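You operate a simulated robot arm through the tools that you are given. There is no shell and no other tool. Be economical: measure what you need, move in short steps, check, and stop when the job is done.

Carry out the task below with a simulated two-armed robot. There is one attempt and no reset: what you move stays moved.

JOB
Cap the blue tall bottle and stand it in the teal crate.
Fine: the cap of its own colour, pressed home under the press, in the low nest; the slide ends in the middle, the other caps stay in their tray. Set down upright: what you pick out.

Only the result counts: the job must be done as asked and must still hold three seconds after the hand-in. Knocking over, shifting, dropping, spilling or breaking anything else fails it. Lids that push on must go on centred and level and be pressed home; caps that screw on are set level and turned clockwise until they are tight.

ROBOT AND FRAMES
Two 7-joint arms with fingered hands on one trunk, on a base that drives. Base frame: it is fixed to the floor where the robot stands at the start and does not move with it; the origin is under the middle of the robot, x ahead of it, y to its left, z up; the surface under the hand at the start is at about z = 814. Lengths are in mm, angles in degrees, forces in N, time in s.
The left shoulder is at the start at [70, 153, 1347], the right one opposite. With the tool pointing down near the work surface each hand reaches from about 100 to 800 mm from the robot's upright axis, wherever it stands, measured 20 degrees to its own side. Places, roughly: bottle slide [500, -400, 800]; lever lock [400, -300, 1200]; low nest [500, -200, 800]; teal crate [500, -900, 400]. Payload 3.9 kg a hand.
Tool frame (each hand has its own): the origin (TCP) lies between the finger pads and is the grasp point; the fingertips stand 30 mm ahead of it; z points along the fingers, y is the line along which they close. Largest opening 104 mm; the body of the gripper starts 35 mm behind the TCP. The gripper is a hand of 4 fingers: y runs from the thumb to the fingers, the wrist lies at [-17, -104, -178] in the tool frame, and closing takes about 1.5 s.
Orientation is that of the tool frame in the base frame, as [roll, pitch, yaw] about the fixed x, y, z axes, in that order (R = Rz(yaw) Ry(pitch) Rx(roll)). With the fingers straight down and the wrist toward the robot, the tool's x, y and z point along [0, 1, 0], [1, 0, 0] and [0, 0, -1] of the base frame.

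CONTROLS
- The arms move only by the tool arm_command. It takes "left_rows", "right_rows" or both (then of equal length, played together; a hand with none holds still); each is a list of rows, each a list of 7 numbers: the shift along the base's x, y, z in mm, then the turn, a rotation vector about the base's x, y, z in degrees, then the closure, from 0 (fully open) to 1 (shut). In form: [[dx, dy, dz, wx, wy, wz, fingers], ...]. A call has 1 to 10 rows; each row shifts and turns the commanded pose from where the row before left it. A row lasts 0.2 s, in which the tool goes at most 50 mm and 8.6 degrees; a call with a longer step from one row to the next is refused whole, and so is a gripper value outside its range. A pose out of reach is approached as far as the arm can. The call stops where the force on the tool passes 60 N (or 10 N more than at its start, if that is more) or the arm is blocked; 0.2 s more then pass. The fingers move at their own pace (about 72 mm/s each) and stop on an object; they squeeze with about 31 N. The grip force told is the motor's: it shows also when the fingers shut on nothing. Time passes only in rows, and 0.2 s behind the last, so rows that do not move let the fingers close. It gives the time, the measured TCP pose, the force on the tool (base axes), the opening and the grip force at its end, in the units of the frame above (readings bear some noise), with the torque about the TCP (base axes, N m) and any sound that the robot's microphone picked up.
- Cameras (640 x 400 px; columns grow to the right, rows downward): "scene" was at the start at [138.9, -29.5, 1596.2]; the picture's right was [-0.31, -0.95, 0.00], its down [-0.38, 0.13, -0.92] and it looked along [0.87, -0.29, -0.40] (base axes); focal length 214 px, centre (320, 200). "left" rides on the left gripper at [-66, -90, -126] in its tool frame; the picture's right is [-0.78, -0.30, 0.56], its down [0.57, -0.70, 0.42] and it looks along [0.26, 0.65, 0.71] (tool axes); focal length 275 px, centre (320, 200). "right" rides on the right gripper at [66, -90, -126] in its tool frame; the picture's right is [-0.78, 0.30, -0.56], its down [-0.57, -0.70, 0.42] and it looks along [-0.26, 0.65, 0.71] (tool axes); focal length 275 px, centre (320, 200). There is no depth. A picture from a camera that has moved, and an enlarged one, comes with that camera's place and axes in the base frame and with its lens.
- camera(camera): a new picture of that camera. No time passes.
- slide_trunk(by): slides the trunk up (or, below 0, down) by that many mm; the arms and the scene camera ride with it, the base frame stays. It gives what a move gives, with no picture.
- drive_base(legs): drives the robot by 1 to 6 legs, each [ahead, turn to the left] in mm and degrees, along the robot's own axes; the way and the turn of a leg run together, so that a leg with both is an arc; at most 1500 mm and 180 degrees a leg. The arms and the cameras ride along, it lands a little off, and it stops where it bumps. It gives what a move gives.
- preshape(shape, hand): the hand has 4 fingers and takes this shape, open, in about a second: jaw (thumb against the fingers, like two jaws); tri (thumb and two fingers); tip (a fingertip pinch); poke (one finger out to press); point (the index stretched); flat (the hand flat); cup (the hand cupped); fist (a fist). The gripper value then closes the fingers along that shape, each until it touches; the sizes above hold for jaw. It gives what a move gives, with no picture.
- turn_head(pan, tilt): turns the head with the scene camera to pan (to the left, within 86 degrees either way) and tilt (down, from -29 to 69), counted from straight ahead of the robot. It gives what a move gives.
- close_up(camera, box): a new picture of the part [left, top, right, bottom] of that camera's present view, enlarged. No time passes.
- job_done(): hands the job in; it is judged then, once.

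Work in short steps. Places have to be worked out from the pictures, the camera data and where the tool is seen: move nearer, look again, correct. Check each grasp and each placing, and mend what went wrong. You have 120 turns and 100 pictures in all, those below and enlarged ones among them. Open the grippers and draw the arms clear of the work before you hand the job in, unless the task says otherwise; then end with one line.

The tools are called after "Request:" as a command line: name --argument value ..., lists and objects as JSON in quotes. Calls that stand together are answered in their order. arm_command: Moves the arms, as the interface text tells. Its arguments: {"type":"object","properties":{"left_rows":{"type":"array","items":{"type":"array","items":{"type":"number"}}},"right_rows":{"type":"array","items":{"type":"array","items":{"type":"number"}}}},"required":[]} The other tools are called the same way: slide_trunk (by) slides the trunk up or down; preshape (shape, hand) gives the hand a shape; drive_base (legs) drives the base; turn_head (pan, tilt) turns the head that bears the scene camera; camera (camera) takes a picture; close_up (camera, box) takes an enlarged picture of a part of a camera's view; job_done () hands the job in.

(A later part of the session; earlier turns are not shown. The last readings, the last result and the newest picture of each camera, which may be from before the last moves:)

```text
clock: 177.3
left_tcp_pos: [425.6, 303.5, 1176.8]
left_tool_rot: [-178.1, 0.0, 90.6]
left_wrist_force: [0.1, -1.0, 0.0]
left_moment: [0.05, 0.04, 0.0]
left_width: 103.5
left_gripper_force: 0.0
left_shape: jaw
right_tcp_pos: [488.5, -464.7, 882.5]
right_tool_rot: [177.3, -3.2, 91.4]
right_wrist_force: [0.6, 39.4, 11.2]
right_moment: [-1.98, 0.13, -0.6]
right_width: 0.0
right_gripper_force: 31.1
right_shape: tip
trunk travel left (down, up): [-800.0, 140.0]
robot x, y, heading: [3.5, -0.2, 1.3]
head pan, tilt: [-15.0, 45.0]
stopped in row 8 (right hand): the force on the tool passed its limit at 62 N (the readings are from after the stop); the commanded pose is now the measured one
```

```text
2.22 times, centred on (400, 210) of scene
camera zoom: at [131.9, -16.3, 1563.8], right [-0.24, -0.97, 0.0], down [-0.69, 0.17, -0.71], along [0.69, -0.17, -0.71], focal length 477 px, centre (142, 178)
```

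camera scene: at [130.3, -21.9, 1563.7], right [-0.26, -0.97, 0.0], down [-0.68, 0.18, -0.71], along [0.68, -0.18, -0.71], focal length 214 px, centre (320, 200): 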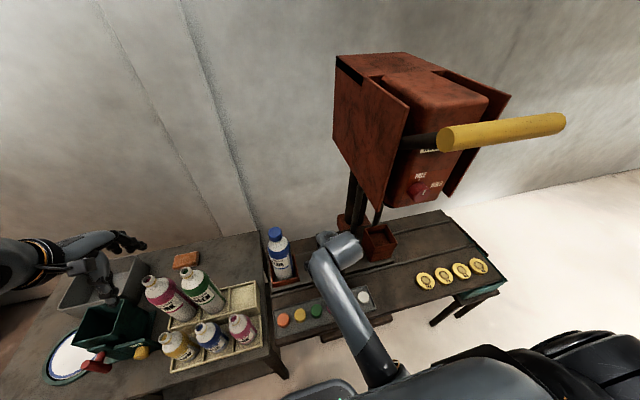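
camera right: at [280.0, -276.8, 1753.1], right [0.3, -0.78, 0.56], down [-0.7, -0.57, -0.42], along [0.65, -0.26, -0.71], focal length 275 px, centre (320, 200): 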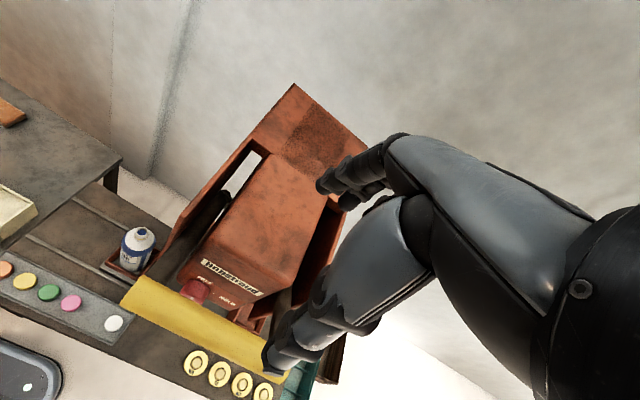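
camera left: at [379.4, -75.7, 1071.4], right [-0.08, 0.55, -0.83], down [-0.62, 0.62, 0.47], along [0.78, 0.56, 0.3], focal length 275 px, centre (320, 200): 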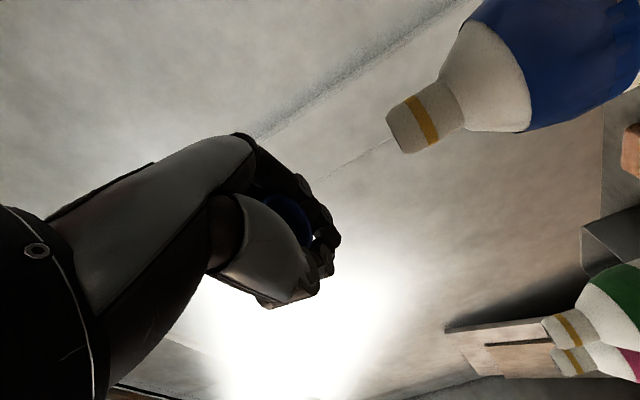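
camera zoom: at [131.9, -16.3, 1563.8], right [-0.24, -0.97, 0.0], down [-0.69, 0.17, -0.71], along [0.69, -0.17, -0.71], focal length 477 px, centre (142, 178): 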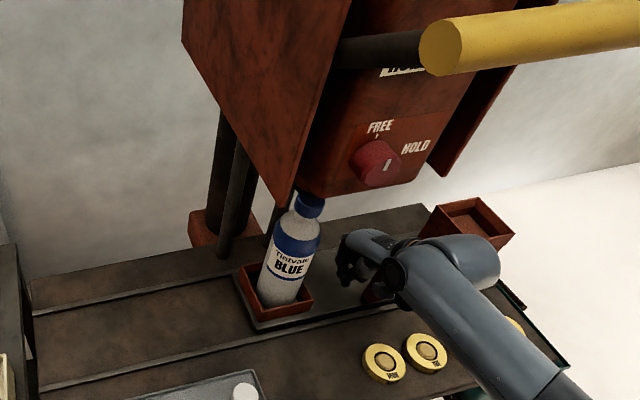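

The bottle now stands under the press (y≈−360), so this is the right stop. I withdraw the right hand up, back and to the right.

Request:
arm_command --right_rows '[[0, 6, 0, 0, 0, 0, 1], [0, 0, 30, 0, 0, 0, 1], [0, 0, 30, 0, 0, 0, 1], [-40, 0, 0, 0, 0, -3, 1], [-45, -5, 0, 0, 0, -6, 1], [-40, -20, 0, 0, 0, -6, 1], [-10, -40, 0, 0, 0, -6, 1], [-5, -45, 0, 0, 0, -6, 1], [0, -40, 0, 0, 0, -6, 1], [0, 0, 0, 0, 0, 0, 1]]'

Request:
drive_base --legs '[[-250, 0]]'

Request:
preshape --hand "right" --shape "jaw"

Request:
arm_command --right_rows '[[10, -10, 40, 0, 0, 0, 0], [10, 0, 45, 0, 0, 0, 0], [10, 0, 45, 0, 0, 0, 0], [10, 0, 45, 0, 0, 0, 0], [10, 0, 45, 0, 0, 0, 0], [10, 0, 45, 0, 0, 0, 0], [10, 0, 45, 0, 0, 0, 0], [10, 0, 45, 0, 0, 0, 0], [10, 0, 45, 0, 0, 0, 0], [10, 0, 45, 0, 0, 0, 0]]'

```text
clock: 179.5
left_tcp_pos: [425.4, 300.3, 1175.8]
left_tool_rot: [-178.2, -0.2, 90.6]
left_wrist_force: [-0.8, -0.4, 0.1]
left_moment: [0.05, 0.0, -0.03]
left_width: 103.8
left_gripper_force: 0.1
left_shape: jaw
right_tcp_pos: [344.4, -620.3, 939.0]
right_tool_rot: [177.5, -2.8, 57.6]
right_wrist_force: [0.8, 0.2, -0.4]
right_moment: [-0.04, 0.03, 0.0]
right_width: 0.0
right_gripper_force: 30.9
right_shape: tip
trunk travel left (down, up): [-800.0, 140.0]
robot x, y, heading: [2.1, -1.8, 0.6]
head pan, tilt: [-15.0, 45.0]
```

```text
clock: 181.3
left_tcp_pos: [174.4, 295.9, 1175.1]
left_tool_rot: [-177.9, -0.1, 90.5]
left_wrist_force: [0.2, 0.4, -0.3]
left_moment: [0.02, 0.0, 0.02]
left_width: 104.0
left_gripper_force: 0.1
left_shape: jaw
right_tcp_pos: [92.3, -622.8, 940.0]
right_tool_rot: [177.5, -2.7, 57.7]
right_wrist_force: [0.2, -0.3, -1.0]
right_moment: [0.03, -0.02, 0.03]
right_width: 0.0
right_gripper_force: 30.5
right_shape: tip
trunk travel left (down, up): [-800.0, 140.0]
robot x, y, heading: [-249.7, -1.9, 0.7]
head pan, tilt: [-15.0, 45.0]
```

```text
clock: 182.2
left_tcp_pos: [172.8, 296.7, 1176.2]
left_tool_rot: [-178.1, -0.2, 90.5]
left_wrist_force: [0.1, -0.5, 0.0]
left_moment: [0.01, 0.01, -0.03]
left_width: 103.5
left_gripper_force: 0.1
left_shape: jaw
right_tcp_pos: [91.8, -622.6, 939.7]
right_tool_rot: [177.4, -2.7, 57.8]
right_wrist_force: [0.6, -0.9, 0.2]
right_moment: [-0.02, 0.01, -0.01]
right_width: 103.5
right_gripper_force: 0.0
right_shape: jaw
trunk travel left (down, up): [-800.0, 140.0]
robot x, y, heading: [-250.5, -4.5, 0.9]
head pan, tilt: [-15.0, 45.0]
```

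```text
clock: 184.4
left_tcp_pos: [173.1, 298.2, 1175.1]
left_tool_rot: [-178.2, -0.1, 90.6]
left_wrist_force: [0.3, 0.9, 0.3]
left_moment: [-0.01, 0.03, -0.01]
left_width: 103.9
left_gripper_force: 0.1
left_shape: jaw
right_tcp_pos: [192.1, -631.5, 1385.0]
right_tool_rot: [177.5, -2.7, 57.7]
right_wrist_force: [-0.5, 0.0, 0.0]
right_moment: [-0.01, 0.0, 0.03]
right_width: 103.8
right_gripper_force: 0.0
right_shape: jaw
trunk travel left (down, up): [-800.0, 140.0]
robot x, y, heading: [-252.9, -4.8, 0.5]
head pan, tilt: [-15.0, 45.0]
```

Request:
arm_command --right_rows '[[0, 0, 48, 0, 0, 0, 0], [0, 0, 48, 0, 0, 0, 0], [0, 0, 48, 0, 0, 0, 0], [20, 41, 5, 0, 0, 4.6, 0], [20, 41, 0, 0, 0, 4.6, 0], [20, 41, 0, 0, 0, 4.6, 0], [20, 41, 0, 0, 0, 4.6, 0], [19, 41, 0, 0, 0, 4.6, 0], [19, 41, 0, 0, 0, 4.6, 0], [19, 41, 0, 0, 0, 4.6, 0]]'

Request:
arm_command --right_rows '[[0, 0, -20, 0, 0, 0, 0], [0, 0, 0, 0, 0, 0, 0]]'

Request:
camera --camera "right"

```text
clock: 186.6
left_tcp_pos: [175.0, 299.5, 1175.2]
left_tool_rot: [-178.0, -0.1, 90.6]
left_wrist_force: [-0.5, -0.3, 0.4]
left_moment: [0.01, 0.01, 0.0]
left_width: 103.8
left_gripper_force: 0.1
left_shape: jaw
right_tcp_pos: [332.2, -342.5, 1534.1]
right_tool_rot: [177.5, -2.6, 90.0]
right_wrist_force: [0.2, 0.4, 0.1]
right_moment: [-0.01, -0.01, 0.01]
right_width: 103.7
right_gripper_force: 0.1
right_shape: jaw
trunk travel left (down, up): [-800.0, 140.0]
robot x, y, heading: [-252.3, -9.1, 0.7]
head pan, tilt: [-15.0, 45.0]
```

```text
clock: 187.2
left_tcp_pos: [174.0, 297.9, 1176.3]
left_tool_rot: [-178.2, -0.2, 90.6]
left_wrist_force: [0.1, 0.6, 0.5]
left_moment: [-0.01, 0.0, 0.0]
left_width: 103.8
left_gripper_force: 0.1
left_shape: jaw
right_tcp_pos: [331.9, -346.1, 1512.8]
right_tool_rot: [177.5, -2.7, 89.8]
right_wrist_force: [0.3, -0.8, 0.1]
right_moment: [0.01, 0.02, -0.03]
right_width: 103.6
right_gripper_force: 0.1
right_shape: jaw
trunk travel left (down, up): [-800.0, 140.0]
robot x, y, heading: [-250.4, -3.0, 0.4]
head pan, tilt: [-15.0, 45.0]
```

```text
1 pictures are left
camera right: at [234.6, -284.2, 1637.3], right [0.27, -0.8, 0.53], down [-0.68, -0.55, -0.48], along [0.68, -0.23, -0.7], focal length 275 px, centre (320, 200)
```

right: 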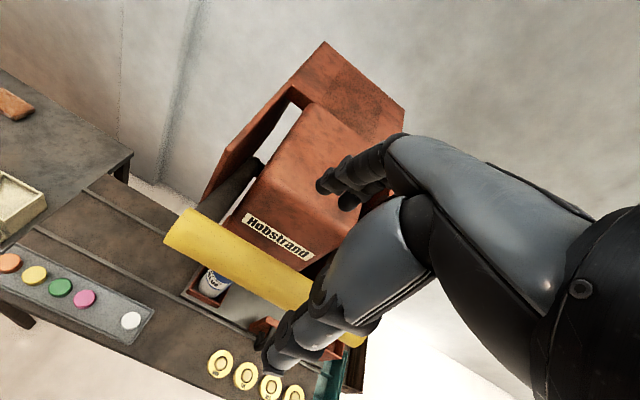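

The open hand is right above the yellow bar. I narrow the fingers to cage the bar, descend onto it, and push down.

Request:
arm_command --right_rows '[[0, 0, 0, 0, 0, 0, 0.38], [0, 0, 0, 0, 0, 0, 0.38], [-2, 0, -30, 0, 0, 0, 0.38], [-1, 0, -30, 0, 0, 0, 0.38], [0, 0, -20, 0, 0, 0, 0.38], [0, 0, -10, 0, 0, 0, 0.38], [0, 0, -10, 0, 0, 0, 0.38], [0, 0, 0, 0, 0, 0, 0.38]]'

Request:
arm_command --right_rows '[[0, 0, -6, 0, 0, 0, 0.38], [0, 0, -6, 0, 0, 0, 0.38], [1, 0, -6, 0, 0, 0, 0.38], [0, 0, 0, 0, 0, 0, 0.38]]'

```text
clock: 189.0
left_tcp_pos: [172.4, 297.5, 1175.5]
left_tool_rot: [-178.1, -0.2, 90.5]
left_wrist_force: [0.3, 0.0, 0.5]
left_moment: [0.0, -0.04, -0.03]
left_width: 103.7
left_gripper_force: 0.0
left_shape: jaw
right_tcp_pos: [326.7, -345.0, 1412.9]
right_tool_rot: [177.4, -2.7, 90.0]
right_wrist_force: [0.7, -0.7, -0.2]
right_moment: [0.01, -0.01, 0.0]
right_width: 64.9
right_gripper_force: 0.0
right_shape: jaw
trunk travel left (down, up): [-800.0, 140.0]
robot x, y, heading: [-255.7, -3.6, 0.7]
head pan, tilt: [-15.0, 45.0]
```

```text
clock: 190.0
left_tcp_pos: [172.9, 296.4, 1177.7]
left_tool_rot: [-178.1, -0.3, 90.5]
left_wrist_force: [0.2, -0.4, 1.0]
left_moment: [-0.01, 0.03, 0.04]
left_width: 103.8
left_gripper_force: 0.1
left_shape: jaw
right_tcp_pos: [328.0, -345.5, 1396.2]
right_tool_rot: [177.5, -2.7, 89.9]
right_wrist_force: [-0.3, 0.1, 0.1]
right_moment: [-0.03, 0.0, -0.01]
right_width: 64.8
right_gripper_force: 0.0
right_shape: jaw
trunk travel left (down, up): [-800.0, 140.0]
robot x, y, heading: [-251.4, -7.4, 0.4]
head pan, tilt: [-15.0, 45.0]
```

No contact yet; I close the fingers to learn whether the bar is between them.

Request:
arm_command --right_rows '[[0, 0, 0, 0, 0, 0, 0.6], [0, 0, 0, 0, 0, 0, 1], [0, 0, 0, 0, 0, 0, 1], [0, 0, 0, 0, 0, 0, 1], [0, 0, 0, 0, 0, 0, 1], [0, 0, 0, 0, 0, 0, 1]]'

```text
clock: 191.4
left_tcp_pos: [174.5, 297.2, 1177.5]
left_tool_rot: [-178.1, -0.3, 90.4]
left_wrist_force: [-0.2, -0.1, -0.4]
left_moment: [-0.06, 0.0, -0.02]
left_width: 103.6
left_gripper_force: 0.0
left_shape: jaw
right_tcp_pos: [328.4, -346.5, 1395.0]
right_tool_rot: [177.5, -2.8, 89.9]
right_wrist_force: [1.9, -0.7, -1.9]
right_moment: [-0.16, -0.13, 0.19]
right_width: 6.7
right_gripper_force: 31.3
right_shape: jaw
trunk travel left (down, up): [-800.0, 140.0]
robot x, y, heading: [-250.0, -4.7, 0.4]
head pan, tilt: [-15.0, 45.0]
```

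Fingers close around the bar (non-zero width and a small reaction). I pull it down along an arc.

Request:
arm_command --right_rows '[[0, 0, -8, 0, 0, 0, 1], [1, 0, -8, 0, 0, 0, 1], [1, 0, -8, 0, 0, 0, 1], [1, 0, -8, 0, 0, 0, 1], [1, 0, -8, 0, 0, 0, 1], [0, 0, 0, 0, 0, 0, 1]]'

Request:
arm_command --right_rows '[[2, 0, -8, 0, 0, 0, 1], [2, 0, -8, 0, 0, 0, 1], [2, 0, -8, 0, 0, 0, 1], [2, 0, -8, 0, 0, 0, 1], [3, 0, -8, 0, 0, 0, 1], [0, 0, 0, 0, 0, 0, 1]]'

```text
clock: 192.8
left_tcp_pos: [160.1, 298.3, 1181.8]
left_tool_rot: [-178.9, -0.3, 90.5]
left_wrist_force: [-0.3, 0.3, 0.0]
left_moment: [0.02, -0.01, 0.02]
left_width: 103.6
left_gripper_force: 0.0
left_shape: jaw
right_tcp_pos: [317.5, -344.2, 1363.1]
right_tool_rot: [176.7, -2.6, 89.9]
right_wrist_force: [-35.0, -4.2, 16.9]
right_moment: [0.12, -0.55, 0.08]
right_width: 5.6
right_gripper_force: 31.6
right_shape: jaw
trunk travel left (down, up): [-800.0, 140.0]
robot x, y, heading: [-250.0, -0.5, 0.3]
head pan, tilt: [-15.0, 45.0]
```

```text
clock: 194.2
left_tcp_pos: [157.4, 298.8, 1182.8]
left_tool_rot: [-179.0, 0.0, 90.2]
left_wrist_force: [1.4, -0.2, -0.2]
left_moment: [0.01, 0.03, -0.04]
left_width: 103.7
left_gripper_force: 0.0
left_shape: jaw
right_tcp_pos: [320.1, -342.9, 1331.4]
right_tool_rot: [176.0, -2.1, 90.0]
right_wrist_force: [-57.4, 3.9, 24.2]
right_moment: [-0.27, -1.93, 0.06]
right_width: 5.4
right_gripper_force: 31.0
right_shape: jaw
trunk travel left (down, up): [-800.0, 140.0]
robot x, y, heading: [-255.2, -4.8, -0.3]
head pan, tilt: [-15.0, 45.0]
stopped in row 6 (right hand): the force on the tool passed its limit at 61 N (the readings are from after the stop); the commanded pose is now the measured one
```

The bar pushes the hand outward (−x), so the lever starts raised above its pivot. I follow with an outward component.

Request:
arm_command --right_rows '[[-8, 0, 0, 0, 0, 0, 1], [-8, 0, -2, 0, 0, 0, 1], [0, 0, 0, 0, 0, 0, 1]]'

Request:
arm_command --right_rows '[[-3, 0, -8, 0, 0, 0, 1], [-3, 0, -8, 0, 0, 0, 1], [-3, 0, -8, 0, 0, 0, 1], [-2, 0, -8, 0, 0, 0, 1], [0, 0, 0, 0, 0, 0, 1]]'

```text
clock: 195.1
left_tcp_pos: [163.1, 298.0, 1179.2]
left_tool_rot: [-178.6, -0.1, 90.6]
left_wrist_force: [0.8, -0.6, -0.2]
left_moment: [-0.03, 0.04, 0.02]
left_width: 103.9
left_gripper_force: 0.1
left_shape: jaw
right_tcp_pos: [314.2, -343.6, 1320.2]
right_tool_rot: [176.8, -2.6, 90.0]
right_wrist_force: [-32.1, 3.4, 12.9]
right_moment: [-0.56, -1.36, 0.07]
right_width: 5.3
right_gripper_force: 30.7
right_shape: jaw
trunk travel left (down, up): [-800.0, 140.0]
robot x, y, heading: [-250.8, -6.1, 0.3]
head pan, tilt: [-15.0, 45.0]
```

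```text
clock: 196.2
left_tcp_pos: [164.4, 298.3, 1179.0]
left_tool_rot: [-178.7, -0.1, 90.5]
left_wrist_force: [-0.6, 0.1, -0.5]
left_moment: [0.05, 0.01, 0.03]
left_width: 104.1
left_gripper_force: 0.1
left_shape: jaw
right_tcp_pos: [304.5, -343.1, 1287.7]
right_tool_rot: [176.8, -2.5, 89.9]
right_wrist_force: [-27.0, 4.2, 10.6]
right_moment: [-1.31, -1.86, -0.25]
right_width: 5.2
right_gripper_force: 30.8
right_shape: jaw
trunk travel left (down, up): [-800.0, 140.0]
robot x, y, heading: [-249.8, -6.6, 0.4]
head pan, tilt: [-15.0, 45.0]
```

Request:
arm_command --right_rows '[[-6, 0, -6, 0, 0, 0, 1], [-4, 0, -8, 0, 0, 0, 1], [-3, 0, -8, 0, 0, 0, 1], [-3, 0, -8, 0, 0, 0, 1], [-2, 0, -8, 0, 0, 0, 1], [0, 0, 0, 0, 0, 0, 1]]'

Request:
arm_command --right_rows '[[-3, 0, -8, 0, 0, 0, 1], [-2, 0, -8, 0, 0, 0, 1], [-2, 0, -8, 0, 0, 0, 1], [-1, 0, -8, 0, 0, 0, 1], [0, 0, -8, 0, 0, 0, 1], [0, 0, 0, 0, 0, 0, 1]]'

```text
clock: 197.7
left_tcp_pos: [171.7, 298.5, 1176.4]
left_tool_rot: [-178.2, -0.2, 90.5]
left_wrist_force: [-0.4, -0.1, 0.0]
left_moment: [0.02, 0.02, 0.03]
left_width: 103.6
left_gripper_force: 0.1
left_shape: jaw
right_tcp_pos: [294.2, -343.1, 1246.2]
right_tool_rot: [177.1, -2.6, 89.9]
right_wrist_force: [-5.7, 4.9, 2.6]
right_moment: [-0.65, -0.46, -0.02]
right_width: 4.8
right_gripper_force: 31.3
right_shape: jaw
trunk travel left (down, up): [-800.0, 140.0]
robot x, y, heading: [-249.9, -0.9, 0.2]
head pan, tilt: [-15.0, 45.0]
```

```text
clock: 199.1
left_tcp_pos: [177.3, 298.9, 1173.1]
left_tool_rot: [-177.9, -0.1, 90.5]
left_wrist_force: [-0.7, -0.2, 0.1]
left_moment: [-0.01, 0.01, -0.02]
left_width: 103.8
left_gripper_force: 0.1
left_shape: jaw
right_tcp_pos: [292.5, -344.2, 1203.3]
right_tool_rot: [177.5, -2.6, 89.9]
right_wrist_force: [22.7, 3.8, 6.3]
right_moment: [-0.32, 0.72, 0.48]
right_width: 4.8
right_gripper_force: 30.8
right_shape: jaw
trunk travel left (down, up): [-800.0, 140.0]
robot x, y, heading: [-248.4, -2.9, 0.6]
head pan, tilt: [-15.0, 45.0]
```

Past the horizontal now (force reversed). I continue down, curving back inward.

Request:
arm_command --right_rows '[[5, 0, -6, 0, 0, 0, 1], [2, 0, -8, 0, 0, 0, 1], [2, 0, -8, 0, 0, 0, 1], [2, 0, -8, 0, 0, 0, 1], [2, 0, -8, 0, 0, 0, 1], [0, 0, 0, 0, 0, 0, 1]]'

Request:
arm_command --right_rows '[[3, 0, -8, 0, 0, 0, 1], [2, 0, -8, 0, 0, 0, 1], [3, 0, -8, 0, 0, 0, 1], [3, 0, -8, 0, 0, 0, 1], [3, 0, -8, 0, 0, 0, 1], [0, 0, 0, 0, 0, 0, 1]]'

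```text
clock: 200.4
left_tcp_pos: [173.1, 298.9, 1176.0]
left_tool_rot: [-178.1, -0.1, 90.5]
left_wrist_force: [0.5, 0.2, -0.3]
left_moment: [-0.04, 0.0, 0.02]
left_width: 103.9
left_gripper_force: 0.1
left_shape: jaw
right_tcp_pos: [300.9, -344.3, 1167.4]
right_tool_rot: [177.2, -2.6, 89.9]
right_wrist_force: [1.8, 3.8, 5.9]
right_moment: [-0.37, -0.23, 0.19]
right_width: 4.6
right_gripper_force: 31.2
right_shape: jaw
trunk travel left (down, up): [-800.0, 140.0]
robot x, y, heading: [-252.8, -2.4, 0.2]
head pan, tilt: [-15.0, 45.0]
```

```text
clock: 201.8
left_tcp_pos: [162.0, 300.2, 1180.0]
left_tool_rot: [-178.7, 0.0, 90.5]
left_wrist_force: [-0.4, 0.2, -0.3]
left_moment: [0.01, 0.0, 0.0]
left_width: 103.5
left_gripper_force: 0.1
left_shape: jaw
right_tcp_pos: [309.9, -345.3, 1147.9]
right_tool_rot: [174.5, -2.0, 89.9]
right_wrist_force: [-25.7, 2.8, 32.3]
right_moment: [-0.84, -1.02, -0.05]
right_width: 4.7
right_gripper_force: 31.1
right_shape: jaw
trunk travel left (down, up): [-800.0, 140.0]
robot x, y, heading: [-255.5, -3.7, 0.1]
head pan, tilt: [-15.0, 45.0]
stopped in row 6 (right hand): the force on the tool passed its limit at 62 N (the readings are from after the stop); the commanded pose is now the measured one
```

Now real resistance (~60 N): the ram is pressing. I relieve the sideways load and push further down in small steps.

Request:
arm_command --right_rows '[[-4, 0, -4, 0, 0, 0, 1], [-2, 0, -5, 0, 0, 0, 1], [0, 0, -5, 0, 0, 0, 1], [0, 0, -5, 0, 0, 0, 1], [0, 0, 0, 0, 0, 0, 1]]'

Request:
arm_command --right_rows '[[0, 0, -5, 0, 0, 0, 1], [0, 0, -5, 0, 0, 0, 1], [0, 0, -5, 0, 0, 0, 1], [0, 0, 0, 0, 0, 0, 1]]'

```text
clock: 202.4
left_tcp_pos: [164.3, 300.2, 1179.0]
left_tool_rot: [-178.6, 0.0, 90.7]
left_wrist_force: [-0.5, -0.1, 0.8]
left_moment: [0.01, -0.01, 0.0]
left_width: 103.9
left_gripper_force: 0.0
left_shape: jaw
right_tcp_pos: [309.9, -346.3, 1148.7]
right_tool_rot: [173.1, -1.6, 90.0]
right_wrist_force: [-17.4, 4.2, 28.6]
right_moment: [-0.55, -0.63, 0.14]
right_width: 4.3
right_gripper_force: 30.9
right_shape: jaw
trunk travel left (down, up): [-800.0, 140.0]
robot x, y, heading: [-253.7, -4.9, 0.4]
head pan, tilt: [-15.0, 45.0]
stopped in row 3 (right hand): the force on the tool passed its limit at 62 N (the readings are from after the stop); the commanded pose is now the measured one
```

```text
clock: 203.3
left_tcp_pos: [162.9, 301.4, 1179.9]
left_tool_rot: [-178.6, 0.0, 90.6]
left_wrist_force: [-0.4, 0.6, -0.7]
left_moment: [-0.03, 0.0, -0.01]
left_width: 103.7
left_gripper_force: 0.1
left_shape: jaw
right_tcp_pos: [312.3, -346.2, 1145.3]
right_tool_rot: [171.5, -1.6, 90.0]
right_wrist_force: [-24.5, 5.4, 30.3]
right_moment: [-0.72, -0.81, 0.09]
right_width: 4.7
right_gripper_force: 30.7
right_shape: jaw
trunk travel left (down, up): [-800.0, 140.0]
robot x, y, heading: [-256.0, -7.0, -0.0]
head pan, tilt: [-15.0, 45.0]
stopped in row 4 (right hand): the force on the tool passed its limit at 63 N (the readings are from after the stop); the commanded pose is now the measured one
```

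It has moved only ~3 mm under 60 N. I push once more with the trunk to see if there is travel left.

Request:
slide_trunk --by -15

Request:
slide_trunk --by -15

```text
clock: 203.8
left_tcp_pos: [161.5, 301.3, 1166.3]
left_tool_rot: [-178.7, -0.1, 90.6]
left_wrist_force: [-0.1, -0.1, 0.5]
left_moment: [0.03, 0.0, -0.01]
left_width: 103.8
left_gripper_force: 0.0
left_shape: jaw
right_tcp_pos: [314.2, -346.6, 1144.1]
right_tool_rot: [169.9, -1.3, 90.1]
right_wrist_force: [-30.3, 6.0, 29.2]
right_moment: [-0.68, -0.97, 0.06]
right_width: 4.8
right_gripper_force: 30.9
right_shape: jaw
trunk travel left (down, up): [-789.0, 151.0]
robot x, y, heading: [-253.0, -1.9, -0.1]
head pan, tilt: [-15.0, 45.0]
stopped: the force on the tool passed its limit at 63 N (the readings are from after the stop); the commanded pose is now the measured one
```

```text
clock: 204.2
left_tcp_pos: [160.9, 301.7, 1155.9]
left_tool_rot: [-178.7, 0.0, 90.6]
left_wrist_force: [-0.2, -0.2, 0.0]
left_moment: [-0.02, 0.0, 0.03]
left_width: 103.9
left_gripper_force: 0.0
left_shape: jaw
right_tcp_pos: [317.0, -345.3, 1145.3]
right_tool_rot: [168.3, -1.0, 90.2]
right_wrist_force: [-34.0, 6.9, 29.1]
right_moment: [-0.58, -1.06, 0.09]
right_width: 4.7
right_gripper_force: 31.1
right_shape: jaw
trunk travel left (down, up): [-777.0, 163.0]
robot x, y, heading: [-251.2, -4.9, -0.4]
head pan, tilt: [-15.0, 45.0]
stopped: the force on the tool passed its limit at 64 N (the readings are from after the stop); the commanded pose is now the measured one
```

Stationary at 60 N total, but half of that is sideways. I relieve x and push down again with more of the force along the lever's path.

Request:
arm_command --right_rows '[[-5, 0, 0, -3, 0, 0, 1], [-5, 0, 0, -3, 0, 0, 1], [-4, 0, 0, -3, 0, 0, 1], [0, 0, 0, 0, 0, 0, 1]]'

Request:
arm_command --right_rows '[[0, 0, -6, 0, 0, 0, 1], [0, 0, -6, 0, 0, 0, 1], [0, 0, -6, 0, 0, 0, 1], [0, 0, -6, 0, 0, 0, 1], [0, 0, 0, 0, 0, 0, 1]]'

```text
clock: 205.4
left_tcp_pos: [166.9, 300.6, 1154.0]
left_tool_rot: [-178.3, 0.0, 90.7]
left_wrist_force: [-0.5, 0.8, -0.3]
left_moment: [-0.04, -0.06, -0.02]
left_width: 103.5
left_gripper_force: 0.0
left_shape: jaw
right_tcp_pos: [314.5, -353.5, 1151.0]
right_tool_rot: [167.1, 8.1, 89.0]
right_wrist_force: [5.1, -8.9, 31.1]
right_moment: [1.23, 0.65, -0.33]
right_width: 4.7
right_gripper_force: 30.8
right_shape: jaw
trunk travel left (down, up): [-777.0, 163.0]
robot x, y, heading: [-249.1, -2.7, 0.2]
head pan, tilt: [-15.0, 45.0]
stopped in row 4 (right hand): the force on the tool passed its limit at 60 N (the readings are from after the stop); the commanded pose is now the measured one
```

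```text
clock: 206.1
left_tcp_pos: [167.8, 301.1, 1154.8]
left_tool_rot: [-178.2, 0.0, 90.7]
left_wrist_force: [-1.2, -0.5, -0.6]
left_moment: [-0.03, -0.03, 0.03]
left_width: 103.9
left_gripper_force: 0.1
left_shape: jaw
right_tcp_pos: [316.4, -353.4, 1150.2]
right_tool_rot: [165.3, 8.2, 88.7]
right_wrist_force: [-2.6, -3.3, 32.5]
right_moment: [0.93, 0.38, -0.22]
right_width: 4.9
right_gripper_force: 31.1
right_shape: jaw
trunk travel left (down, up): [-777.0, 163.0]
robot x, y, heading: [-250.3, -2.4, 0.1]
head pan, tilt: [-15.0, 45.0]
stopped in row 3 (right hand): the force on the tool passed its limit at 63 N (the readings are from after the stop); the commanded pose is now the measured one
```

No more travel at 63 N straight down: consistent with the ram having pressed the cap about 7 mm and bottomed. I bring the lever back up along its arc, straightening the hand.

Request:
arm_command --right_rows '[[-4, 2, 8, 3, 4, 0, 1], [-4, 3, 10, 3, 4, 0, 1], [-3, 3, 12, 3, 4, 0, 1], [-3, 0, 14, 0, 0, 0, 1], [-3, 0, 15, 0, 0, 0, 1], [-2, 0, 15, 0, 0, 0, 1], [-1, 0, 15, 0, 0, 0, 1], [0, 0, 15, 0, 0, 0, 1], [0, 0, 0, 0, 0, 0, 1]]'

Request:
arm_command --right_rows '[[1, 0, 15, 0, 0, 0, 1], [2, 0, 15, 0, 0, 0, 1], [3, 0, 15, 0, 0, 0, 1], [3, 0, 15, 0, 0, 0, 1], [4, 0, 15, 0, 0, 0, 1], [0, 0, 0, 0, 0, 0, 1]]'

```text
clock: 208.1
left_tcp_pos: [167.0, 298.0, 1154.9]
left_tool_rot: [-178.4, -0.1, 90.7]
left_wrist_force: [-0.6, -0.3, -0.7]
left_moment: [0.01, 0.02, -0.02]
left_width: 103.8
left_gripper_force: 0.1
left_shape: jaw
right_tcp_pos: [295.8, -346.4, 1247.0]
right_tool_rot: [178.5, -0.9, 89.7]
right_wrist_force: [-16.8, 2.7, 2.3]
right_moment: [-0.06, -0.58, 0.03]
right_width: 4.8
right_gripper_force: 31.3
right_shape: jaw
trunk travel left (down, up): [-777.0, 163.0]
robot x, y, heading: [-250.7, -1.9, 0.5]
head pan, tilt: [-15.0, 45.0]
```

```text
clock: 209.5
left_tcp_pos: [168.2, 298.7, 1154.7]
left_tool_rot: [-178.3, -0.2, 90.7]
left_wrist_force: [0.1, 0.4, -0.1]
left_moment: [0.01, 0.01, -0.01]
left_width: 103.8
left_gripper_force: 0.1
left_shape: jaw
right_tcp_pos: [308.8, -345.8, 1321.2]
right_tool_rot: [178.5, -0.8, 89.7]
right_wrist_force: [-13.1, 0.5, 6.5]
right_moment: [-0.02, -0.34, 0.06]
right_width: 4.8
right_gripper_force: 31.2
right_shape: jaw
trunk travel left (down, up): [-777.0, 163.0]
robot x, y, heading: [-251.9, -0.4, 0.1]
head pan, tilt: [-15.0, 45.0]
```

Request:
arm_command --right_rows '[[3, 0, 14, 0, 0, 0, 1], [3, 0, 14, 0, 0, 0, 1], [4, 0, 14, 0, 0, 0, 1], [4, 0, 14, 0, 0, 0, 1], [5, 0, 14, 0, 0, 0, 1], [0, 0, 0, 0, 0, 0, 1]]'

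Request:
arm_command --right_rows '[[1, 0, 5, 0, 0, 0, 1], [0, 0, 0, 0, 0, 0, 0.6], [0, 0, 0, 0, 0, 0, 0.3], [0, 0, 0, 0, 0, 0, 0.1], [0, 0, 0, 0, 0, 0, 0.1], [0, 0, 0, 0, 0, 0, 0.1]]'

Request:
arm_command --right_rows '[[0, 0, 30, 0, 0, 0, 0.1], [0, 0, 40, 0, 0, 0, 0.1], [0, 0, 40, 0, 0, 0, 0.1], [0, 0, 30, 0, 0, 0, 0.1]]'

```text
clock: 210.9
left_tcp_pos: [174.2, 297.3, 1151.9]
left_tool_rot: [-178.1, -0.3, 90.6]
left_wrist_force: [0.5, -0.5, 1.5]
left_moment: [0.01, 0.0, 0.02]
left_width: 103.7
left_gripper_force: 0.0
left_shape: jaw
right_tcp_pos: [334.2, -347.5, 1381.3]
right_tool_rot: [179.8, -0.9, 90.0]
right_wrist_force: [-18.0, 9.1, -51.5]
right_moment: [-0.37, -0.89, 0.01]
right_width: 4.3
right_gripper_force: 31.4
right_shape: jaw
trunk travel left (down, up): [-777.0, 163.0]
robot x, y, heading: [-248.4, -7.0, -0.2]
head pan, tilt: [-15.0, 45.0]
```

```text
clock: 211.3
left_tcp_pos: [171.8, 298.2, 1154.2]
left_tool_rot: [-178.1, -0.3, 90.7]
left_wrist_force: [-0.4, -0.6, -0.5]
left_moment: [-0.02, -0.02, -0.02]
left_width: 103.8
left_gripper_force: 0.2
left_shape: jaw
right_tcp_pos: [332.1, -348.0, 1381.1]
right_tool_rot: [-179.3, -0.8, 89.9]
right_wrist_force: [-7.3, 1.4, -25.3]
right_moment: [-0.06, -0.22, 0.01]
right_width: 4.9
right_gripper_force: 31.0
right_shape: jaw
trunk travel left (down, up): [-777.0, 163.0]
robot x, y, heading: [-252.4, -4.4, 0.1]
head pan, tilt: [-15.0, 45.0]
stopped in row 1 (right hand): the force on the tool passed its limit at 68 N (the readings are from after the stop); the commanded pose is now the measured one
```

```text
clock: 212.3
left_tcp_pos: [171.4, 298.1, 1153.5]
left_tool_rot: [-178.0, -0.3, 90.7]
left_wrist_force: [-0.1, 0.4, -0.2]
left_moment: [0.01, 0.02, 0.01]
left_width: 103.9
left_gripper_force: 0.0
left_shape: jaw
right_tcp_pos: [332.2, -345.3, 1526.7]
right_tool_rot: [179.9, -0.8, 90.0]
right_wrist_force: [-1.2, -0.5, 0.3]
right_moment: [-0.01, -0.01, -0.03]
right_width: 93.5
right_gripper_force: 0.1
right_shape: jaw
trunk travel left (down, up): [-777.0, 163.0]
robot x, y, heading: [-251.2, -3.3, -0.0]
head pan, tilt: [-15.0, 45.0]
```

The lever is back at its upper stop and released. Now I take the right hand to the right side again, shape it to the pinch, and drive in to push the slide back to the middle.

Request:
arm_command --right_rows '[[-19, -41, 0, 0, 0, -4.6, 0], [-19, -41, 0, 0, 0, -4.6, 0], [-19, -41, 0, 0, 0, -4.6, 0], [-19, -41, 0, 0, 0, -4.6, 0], [-19, -41, 0, 0, 0, -4.6, 0], [-19, -41, 0, 0, 0, -4.6, 0], [-19, -41, 0, 0, 0, -4.6, 0], [0, 0, -48, 0, 0, 0, 0], [0, 0, -48, 0, 0, 0, 0], [0, 0, -48, 0, 0, 0, 0]]'

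Request:
arm_command --right_rows '[[-5, 0, -48, 0, 0, 0, 0], [-5, 0, -48, 0, 0, 0, 0], [-5, 0, -48, 0, 0, 0, 0], [-5, 0, -48, 0, 0, 0, 0], [-5, 0, -48, 0, 0, 0, 0], [-5, 0, -48, 0, 0, 0, 0], [-5, 0, -48, 0, 0, 0, 0], [-5, 0, -48, 0, 0, 0, 0], [0, 0, 0, 0, 0, 0, 0]]'

Request:
preshape --hand "right" --shape "tip"

Request:
drive_base --legs '[[0, -9], [300, 0]]'

```text
clock: 214.5
left_tcp_pos: [171.9, 298.5, 1153.4]
left_tool_rot: [-178.1, -0.2, 90.8]
left_wrist_force: [0.1, 0.7, 0.0]
left_moment: [0.0, -0.06, 0.01]
left_width: 103.8
left_gripper_force: 0.1
left_shape: jaw
right_tcp_pos: [199.0, -635.9, 1379.8]
right_tool_rot: [-180.0, -0.8, 57.6]
right_wrist_force: [0.1, 0.1, -0.5]
right_moment: [-0.01, 0.0, -0.03]
right_width: 103.8
right_gripper_force: 0.1
right_shape: jaw
trunk travel left (down, up): [-777.0, 163.0]
robot x, y, heading: [-250.9, -4.4, 0.0]
head pan, tilt: [-15.0, 45.0]
```

```text
clock: 216.5
left_tcp_pos: [173.5, 297.0, 1153.6]
left_tool_rot: [-178.1, -0.2, 90.7]
left_wrist_force: [0.3, -0.3, 0.2]
left_moment: [0.02, -0.01, 0.05]
left_width: 103.9
left_gripper_force: 0.0
left_shape: jaw
right_tcp_pos: [159.3, -635.7, 996.0]
right_tool_rot: [180.0, -0.8, 57.7]
right_wrist_force: [-0.6, 0.4, 0.0]
right_moment: [-0.01, 0.03, 0.0]
right_width: 103.7
right_gripper_force: 0.1
right_shape: jaw
trunk travel left (down, up): [-777.0, 163.0]
robot x, y, heading: [-251.7, 0.3, -0.1]
head pan, tilt: [-15.0, 45.0]
```

```text
clock: 217.4
left_tcp_pos: [172.7, 299.0, 1153.8]
left_tool_rot: [-178.0, -0.2, 90.7]
left_wrist_force: [-0.2, 0.2, 0.2]
left_moment: [0.0, 0.0, -0.01]
left_width: 103.9
left_gripper_force: 0.1
left_shape: jaw
right_tcp_pos: [161.1, -635.8, 996.5]
right_tool_rot: [180.0, -0.8, 57.6]
right_wrist_force: [-0.2, 0.2, -0.9]
right_moment: [0.01, 0.02, -0.02]
right_width: 103.7
right_gripper_force: 0.1
right_shape: tip
trunk travel left (down, up): [-777.0, 163.0]
robot x, y, heading: [-250.5, 0.2, 0.2]
head pan, tilt: [-15.0, 45.0]
```

```text
clock: 220.1
left_tcp_pos: [508.7, 184.0, 1154.1]
left_tool_rot: [-178.1, -0.3, 81.7]
left_wrist_force: [-0.1, 0.4, 0.5]
left_moment: [0.01, 0.02, 0.0]
left_width: 103.7
left_gripper_force: 0.3
left_shape: jaw
right_tcp_pos: [350.4, -738.0, 998.1]
right_tool_rot: [179.8, -0.8, 48.7]
right_wrist_force: [-1.1, -1.2, -0.2]
right_moment: [0.01, 0.02, 0.02]
right_width: 104.0
right_gripper_force: 0.1
right_shape: tip
trunk travel left (down, up): [-777.0, 163.0]
robot x, y, heading: [46.3, -52.0, -8.7]
head pan, tilt: [-15.0, 45.0]
```

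Now I close the pinch, set yaw to 55° as in the first push, and move to the right side of the block at (483,−618).

Request:
arm_command --right_rows '[[0, 30, 0, 0, 0, 6.3, 1], [0, 40, 0, 0, 0, 0, 1], [0, 40, 0, 0, 0, 0, 1], [5, 10, 0, 0, 0, 0, 1], [40, 0, 0, 0, 0, 0, 1], [45, 0, 0, 0, 0, 0, 1], [43, 0, 0, 0, 0, 0, 1], [0, 0, -30, 0, 0, 0, 1], [0, 0, 0, 0, 0, 0, 1]]'

```text
clock: 222.1
left_tcp_pos: [511.7, 182.8, 1153.4]
left_tool_rot: [-178.0, -0.1, 81.7]
left_wrist_force: [-0.6, -0.8, -0.3]
left_moment: [0.01, 0.01, 0.02]
left_width: 103.6
left_gripper_force: 0.0
left_shape: jaw
right_tcp_pos: [484.5, -617.7, 964.0]
right_tool_rot: [180.0, -0.9, 55.1]
right_wrist_force: [0.1, -0.7, 0.4]
right_moment: [-0.02, 0.0, -0.01]
right_width: 0.2
right_gripper_force: 31.3
right_shape: tip
trunk travel left (down, up): [-777.0, 163.0]
robot x, y, heading: [44.2, -51.7, -9.0]
head pan, tilt: [-15.0, 45.0]
```

Request:
arm_command --right_rows '[[0, 0, -25, 0, 0, 0, 1], [0, 0, -25, 0, 0, 0, 1], [0, 0, -25, 0, 0, 0, 1], [0, 0, -11, 0, 0, 0, 1], [0, 5, 0, 0, 0, 0, 1], [0, 5, 0, 0, 0, 0, 1], [0, 6, 0, 0, 0, 0, 1], [0, 6, 0, 0, 0, 0, 1], [0, 6, 0, 0, 0, 0, 1], [0, 6, 0, 0, 0, 0, 1]]'

Request:
arm_command --right_rows '[[0, 7, 0, 0, 0, 0, 1], [0, 7, 0, 0, 0, 0, 1], [0, 7, 0, 0, 0, 0, 1], [0, 7, 0, 0, 0, 0, 1], [0, 7, 0, 0, 0, 0, 1], [0, 7, 0, 0, 0, 0, 1], [0, 7, 0, 0, 0, 0, 1], [0, 7, 0, 0, 0, 0, 1], [0, 7, 0, 0, 0, 0, 1], [0, 7, 0, 0, 0, 0, 1]]'

Request:
arm_command --right_rows '[[0, 7, 0, 0, 0, 0, 1], [0, 7, 0, 0, 0, 0, 1], [0, 7, 0, 0, 0, 0, 1], [0, 7, 0, 0, 0, 0, 1], [0, 7, 0, 0, 0, 0, 1], [0, 7, 0, 0, 0, 0, 1], [0, 7, 0, 0, 0, 0, 1], [0, 7, 0, 0, 0, 0, 1], [0, 6, 0, 0, 0, 0, 1]]'

```text
clock: 224.3
left_tcp_pos: [509.2, 182.7, 1154.1]
left_tool_rot: [-178.1, -0.3, 81.7]
left_wrist_force: [-0.1, 0.9, 0.7]
left_moment: [-0.03, 0.04, 0.01]
left_width: 103.9
left_gripper_force: 0.1
left_shape: jaw
right_tcp_pos: [484.2, -583.7, 879.6]
right_tool_rot: [-179.9, -0.9, 55.1]
right_wrist_force: [1.6, -5.7, -0.9]
right_moment: [0.31, 0.08, 0.0]
right_width: 0.0
right_gripper_force: 31.2
right_shape: tip
trunk travel left (down, up): [-777.0, 163.0]
robot x, y, heading: [41.5, -49.5, -8.9]
head pan, tilt: [-15.0, 45.0]
```

```text
clock: 226.5
left_tcp_pos: [509.8, 181.8, 1153.8]
left_tool_rot: [-178.1, -0.2, 81.7]
left_wrist_force: [0.3, -0.4, 0.7]
left_moment: [0.0, 0.02, 0.01]
left_width: 104.1
left_gripper_force: 0.0
left_shape: jaw
right_tcp_pos: [484.7, -513.7, 879.3]
right_tool_rot: [-179.9, -0.9, 55.1]
right_wrist_force: [0.7, -0.6, 0.6]
right_moment: [-0.01, 0.0, 0.02]
right_width: 0.0
right_gripper_force: 30.9
right_shape: tip
trunk travel left (down, up): [-777.0, 163.0]
robot x, y, heading: [42.1, -48.5, -8.8]
head pan, tilt: [-15.0, 45.0]
```

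```text
clock: 228.5
left_tcp_pos: [510.8, 183.5, 1152.6]
left_tool_rot: [-178.1, -0.3, 81.8]
left_wrist_force: [-1.1, 0.2, 0.4]
left_moment: [0.02, 0.0, 0.0]
left_width: 103.8
left_gripper_force: 0.1
left_shape: jaw
right_tcp_pos: [484.9, -452.0, 880.7]
right_tool_rot: [180.0, -0.8, 55.2]
right_wrist_force: [0.0, -0.6, -0.2]
right_moment: [0.02, -0.01, -0.01]
right_width: 0.0
right_gripper_force: 30.6
right_shape: tip
trunk travel left (down, up): [-777.0, 163.0]
robot x, y, heading: [42.4, -50.8, -8.8]
head pan, tilt: [-15.0, 45.0]
```

Contact came exactly at −587 as predicted. I push the remaining 49 mm to the original middle position.

Request:
arm_command --right_rows '[[0, 7, 0, 0, 0, 0, 1], [0, 7, 0, 0, 0, 0, 1], [0, 7, 0, 0, 0, 0, 1], [0, 7, 0, 0, 0, 0, 1], [0, 6, 0, 0, 0, 0, 1], [0, 5, 0, 0, 0, 0, 1], [0, 4, 0, 0, 0, 0, 1], [0, 3, 0, 0, 0, 0, 1], [0, 2, 0, 0, 0, 0, 1], [0, 0, 0, 0, 0, 0, 1]]'

```text
clock: 230.7
left_tcp_pos: [509.7, 181.6, 1153.1]
left_tool_rot: [-178.1, -0.2, 81.6]
left_wrist_force: [-0.5, -0.4, 0.6]
left_moment: [0.0, 0.0, 0.02]
left_width: 103.9
left_gripper_force: 0.0
left_shape: jaw
right_tcp_pos: [483.9, -404.4, 879.4]
right_tool_rot: [180.0, -0.8, 55.1]
right_wrist_force: [-0.3, -4.5, 0.5]
right_moment: [0.3, 0.06, 0.11]
right_width: 0.0
right_gripper_force: 30.9
right_shape: tip
trunk travel left (down, up): [-777.0, 163.0]
robot x, y, heading: [46.7, -50.3, -8.9]
head pan, tilt: [-15.0, 45.0]
```

Slide is back at its original middle. I withdraw the right hand and stow it to the right, then bring the left hand above the bottle at its known place (518,−178), yaw 60°.

Request:
arm_command --right_rows '[[0, -15, 0, 0, 0, 0, 1], [0, -10, 30, 0, 0, 0, 1], [0, 0, 40, 0, 0, 0, 1], [-40, -5, 10, 0, 0, 0, 1], [-45, -10, 0, 0, 0, 0, 1], [-40, -25, 0, 0, 0, 0, 1], [-10, -40, 0, 0, 0, 0, 1], [0, -45, 0, 0, 0, 0, 1], [0, -45, 0, 0, 0, 0, 1], [0, -45, 0, 0, 0, 0, 1]]'

Request:
arm_command --left_rows '[[0, -15, 10, 2, 0, 0, 0], [1, -38, 10, 0, 0, -3, 0], [1, -38, 5, 0, 0, -3, 0], [1, -38, 0, 0, 0, -3, 0], [1, -38, 0, 0, 0, -3, 0], [1, -38, 0, 0, 0, -3, 0], [1, -38, 0, 0, 0, -3, 0], [1, -38, 0, 0, 0, -3, 0], [1, -40, 0, 0, 0, -3, 0], [0, -38, 0, 0, 0, -1, 0]]'

Request:
arm_command --left_rows '[[0, 0, 0, 0, 0, 0, 0], [0, 0, 0, 0, 0, 0, 0]]'

```text
clock: 232.9
left_tcp_pos: [508.2, 181.6, 1153.8]
left_tool_rot: [-178.0, -0.4, 81.7]
left_wrist_force: [0.1, -0.5, 0.4]
left_moment: [0.02, 0.02, -0.01]
left_width: 103.8
left_gripper_force: 0.0
left_shape: jaw
right_tcp_pos: [350.0, -645.0, 959.6]
right_tool_rot: [-179.9, -0.9, 55.0]
right_wrist_force: [-0.7, -0.5, -0.3]
right_moment: [0.06, -0.04, 0.01]
right_width: 0.1
right_gripper_force: 30.5
right_shape: tip
trunk travel left (down, up): [-777.0, 163.0]
robot x, y, heading: [45.2, -47.5, -8.7]
head pan, tilt: [-15.0, 45.0]
```

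```text
clock: 235.1
left_tcp_pos: [517.2, -179.4, 1178.0]
left_tool_rot: [-177.7, -2.3, 56.7]
left_wrist_force: [-0.5, 0.1, -0.2]
left_moment: [0.03, -0.02, -0.01]
left_width: 103.5
left_gripper_force: 0.1
left_shape: jaw
right_tcp_pos: [350.8, -645.3, 958.8]
right_tool_rot: [-179.9, -0.8, 55.0]
right_wrist_force: [0.3, -0.2, 0.1]
right_moment: [0.04, 0.01, 0.02]
right_width: 0.1
right_gripper_force: 31.2
right_shape: tip
trunk travel left (down, up): [-777.0, 163.0]
robot x, y, heading: [43.9, -50.0, -9.1]
head pan, tilt: [-15.0, 45.0]
```

```text
clock: 235.7
left_tcp_pos: [518.2, -176.6, 1178.4]
left_tool_rot: [-177.8, -2.2, 56.8]
left_wrist_force: [1.2, -0.1, -0.1]
left_moment: [-0.02, 0.0, -0.04]
left_width: 103.8
left_gripper_force: 0.0
left_shape: jaw
right_tcp_pos: [349.9, -644.2, 958.9]
right_tool_rot: [-179.9, -0.8, 55.1]
right_wrist_force: [0.6, 0.6, -0.1]
right_moment: [0.01, -0.04, 0.04]
right_width: 0.1
right_gripper_force: 31.4
right_shape: tip
trunk travel left (down, up): [-777.0, 163.0]
robot x, y, heading: [43.7, -51.2, -8.8]
head pan, tilt: [-15.0, 45.0]
```

I correct the 3° tilt and descend around the cap to TCP z≈1050, then close.

Request:
arm_command --left_rows '[[0, -1, -20, -3, -0.6, 0, 0], [0, 0, -30, 0, 0, 0, 0], [0, 0, -30, 0, 0, 0, 0], [0, 0, -25, 0, 0, 0, 0], [0, 0, -12, 0, 0, 0, 0], [0, 0, -8, 0, 0, 0, 0], [0, 0, 0, 0, 0, 0, 0]]'

Request:
arm_command --left_rows '[[0, 0, 0, 0, 0, 0, 0.4], [0, 0, 0, 0, 0, 0, 0.6], [0, 0, 0, 0, 0, 0, 0.8], [0, 0, 0, 0, 0, 0, 1], [0, 0, 0, 0, 0, 0, 1], [0, 0, 0, 0, 0, 0, 1], [0, 0, 0, 0, 0, 0, 1], [0, 0, 0, 0, 0, 0, 1]]'

```text
clock: 237.3
left_tcp_pos: [516.3, -178.4, 1053.3]
left_tool_rot: [-179.9, 0.0, 56.9]
left_wrist_force: [-0.1, 0.3, -0.4]
left_moment: [0.0, -0.02, 0.04]
left_width: 103.5
left_gripper_force: 0.1
left_shape: jaw
right_tcp_pos: [349.6, -642.5, 960.8]
right_tool_rot: [-180.0, -0.9, 55.0]
right_wrist_force: [-0.2, -0.4, 0.5]
right_moment: [0.02, -0.02, -0.03]
right_width: 0.2
right_gripper_force: 31.1
right_shape: tip
trunk travel left (down, up): [-777.0, 163.0]
robot x, y, heading: [44.8, -47.2, -8.7]
head pan, tilt: [-15.0, 45.0]
```

```text
clock: 239.1
left_tcp_pos: [517.2, -177.8, 1055.7]
left_tool_rot: [-179.9, 0.1, 56.8]
left_wrist_force: [-0.1, 1.1, 9.1]
left_moment: [-0.07, -0.16, 0.01]
left_width: 28.4
left_gripper_force: 30.9
left_shape: jaw
right_tcp_pos: [349.1, -643.1, 961.4]
right_tool_rot: [-180.0, -0.8, 55.0]
right_wrist_force: [0.1, -1.5, 0.4]
right_moment: [-0.01, 0.01, -0.02]
right_width: 0.3
right_gripper_force: 31.0
right_shape: tip
trunk travel left (down, up): [-777.0, 163.0]
robot x, y, heading: [43.7, -48.9, -8.7]
head pan, tilt: [-15.0, 45.0]
```

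Gripped at 28 mm, consistent with the cap. I lift slowly and watch the weight (~5.5 N).

Request:
arm_command --left_rows '[[0, 0, 4, 0, 0, 0, 1], [0, 0, 5, 0, 0, 0, 1], [0, 0, 6, 0, 0, 0, 1], [0, 0, 0, 0, 0, 0, 1], [0, 0, 0, 0, 0, 0, 1]]'

Request:
arm_command --left_rows '[[0, 0, 0, 0, 0, 0, 1], [0, 0, 0, 0, 0, 0, 1], [0, 0, 0, 0, 0, 0, 1], [0, 0, 0, 0, 0, 0, 1], [0, 0, 0, 0, 0, 0, 1]]'

```text
clock: 240.3
left_tcp_pos: [519.7, -177.3, 1068.4]
left_tool_rot: [-179.8, 0.0, 56.8]
left_wrist_force: [1.7, -0.7, -5.3]
left_moment: [-0.17, -0.45, 0.02]
left_width: 26.4
left_gripper_force: 31.1
left_shape: jaw
right_tcp_pos: [351.9, -644.1, 960.1]
right_tool_rot: [-180.0, -0.9, 55.0]
right_wrist_force: [0.0, -0.2, -0.9]
right_moment: [0.0, 0.01, -0.02]
right_width: 0.0
right_gripper_force: 31.5
right_shape: tip
trunk travel left (down, up): [-777.0, 163.0]
robot x, y, heading: [44.7, -48.6, -9.0]
head pan, tilt: [-15.0, 45.0]
```

```text
clock: 241.5
left_tcp_pos: [519.5, -178.0, 1068.0]
left_tool_rot: [-179.9, 0.1, 56.8]
left_wrist_force: [1.0, -1.3, -5.1]
left_moment: [-0.17, -0.39, 0.02]
left_width: 26.5
left_gripper_force: 31.1
left_shape: jaw
right_tcp_pos: [351.3, -644.5, 960.2]
right_tool_rot: [-179.9, -0.8, 55.1]
right_wrist_force: [-0.8, -0.2, 0.9]
right_moment: [0.02, 0.02, 0.0]
right_width: 0.1
right_gripper_force: 31.1
right_shape: tip
trunk travel left (down, up): [-777.0, 163.0]
robot x, y, heading: [44.2, -51.9, -8.8]
head pan, tilt: [-15.0, 45.0]
```

The capped bottle hangs from the hand with its full weight (5.2 N), so the cap holds. I lift it well clear and then move it away from the press.

Request:
arm_command --left_rows '[[0, 0, 8, 0, 0, 0, 1], [0, 0, 12, 0, 0, 0, 1], [0, 0, 15, 0, 0, 0, 1], [0, 0, 20, 0, 0, 0, 1], [0, 0, 20, 0, 0, 0, 1], [0, 0, 20, 0, 0, 0, 1], [0, 0, 15, 0, 0, 0, 1], [0, 0, 0, 0, 0, 0, 1]]'

Request:
arm_command --left_rows '[[-10, 5, 5, 0, 0, 0, 1], [-15, 10, 5, 0, 0, 0, 1], [-15, 15, 5, 0, 0, 0, 1], [-15, 15, 5, 0, 0, 0, 1], [-10, 10, 0, 0, 0, 0, 1], [-5, 5, 0, 0, 0, 0, 1], [0, 0, 0, 0, 0, 0, 1]]'

```text
clock: 243.3
left_tcp_pos: [519.1, -176.9, 1179.1]
left_tool_rot: [-179.9, 0.1, 56.8]
left_wrist_force: [0.6, 0.0, -6.5]
left_moment: [-0.06, -0.02, 0.01]
left_width: 25.7
left_gripper_force: 31.0
left_shape: jaw
right_tcp_pos: [351.5, -642.9, 960.1]
right_tool_rot: [-179.8, -0.8, 54.9]
right_wrist_force: [-0.6, 0.0, 0.3]
right_moment: [0.01, 0.0, -0.01]
right_width: 0.0
right_gripper_force: 31.5
right_shape: tip
trunk travel left (down, up): [-777.0, 163.0]
robot x, y, heading: [46.4, -51.8, -8.9]
head pan, tilt: [-15.0, 45.0]
```

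```text
clock: 244.9
left_tcp_pos: [448.4, -118.0, 1197.5]
left_tool_rot: [-179.8, 0.0, 56.8]
left_wrist_force: [-0.6, 1.3, -5.3]
left_moment: [-0.02, -0.01, -0.01]
left_width: 26.2
left_gripper_force: 31.2
left_shape: jaw
right_tcp_pos: [350.6, -642.8, 959.9]
right_tool_rot: [-180.0, -0.8, 55.0]
right_wrist_force: [1.0, 0.0, -0.3]
right_moment: [-0.02, 0.0, -0.03]
right_width: 0.0
right_gripper_force: 31.6
right_shape: tip
trunk travel left (down, up): [-777.0, 163.0]
robot x, y, heading: [42.1, -50.8, -8.8]
head pan, tilt: [-15.0, 45.0]
```

Request:
drive_base --legs '[[-550, 0], [0, -81.2], [950, 0]]'

Request:
drive_base --legs '[[0, 90], [400, 0]]'

```text
clock: 256.1
left_tcp_pos: [-499.6, -1328.2, 1199.5]
left_tool_rot: [-179.8, -0.1, -24.5]
left_wrist_force: [-0.6, 0.0, -6.4]
left_moment: [-0.07, 0.03, 0.01]
left_width: 26.0
left_gripper_force: 31.3
left_shape: jaw
right_tcp_pos: [-1033.9, -1311.9, 960.5]
right_tool_rot: [179.9, -0.7, -26.2]
right_wrist_force: [0.0, -0.2, -0.1]
right_moment: [0.03, 0.0, -0.03]
right_width: 0.1
right_gripper_force: 31.3
right_shape: tip
trunk travel left (down, up): [-777.0, 163.0]
robot x, y, heading: [-497.5, -917.6, -90.3]
head pan, tilt: [-15.0, 45.0]
```

```text
clock: 262.4
left_tcp_pos: [319.3, -925.2, 1199.1]
left_tool_rot: [-179.9, -0.1, 65.4]
left_wrist_force: [0.2, -0.4, -5.8]
left_moment: [0.0, -0.04, -0.01]
left_width: 25.6
left_gripper_force: 31.3
left_shape: jaw
right_tcp_pos: [300.6, -1460.3, 960.6]
right_tool_rot: [180.0, -0.8, 63.7]
right_wrist_force: [0.2, 0.4, 0.5]
right_moment: [-0.05, -0.04, 0.0]
right_width: 0.1
right_gripper_force: 31.0
right_shape: tip
trunk travel left (down, up): [-777.0, 163.0]
robot x, y, heading: [-89.8, -915.4, -0.2]
head pan, tilt: [-15.0, 45.0]
```

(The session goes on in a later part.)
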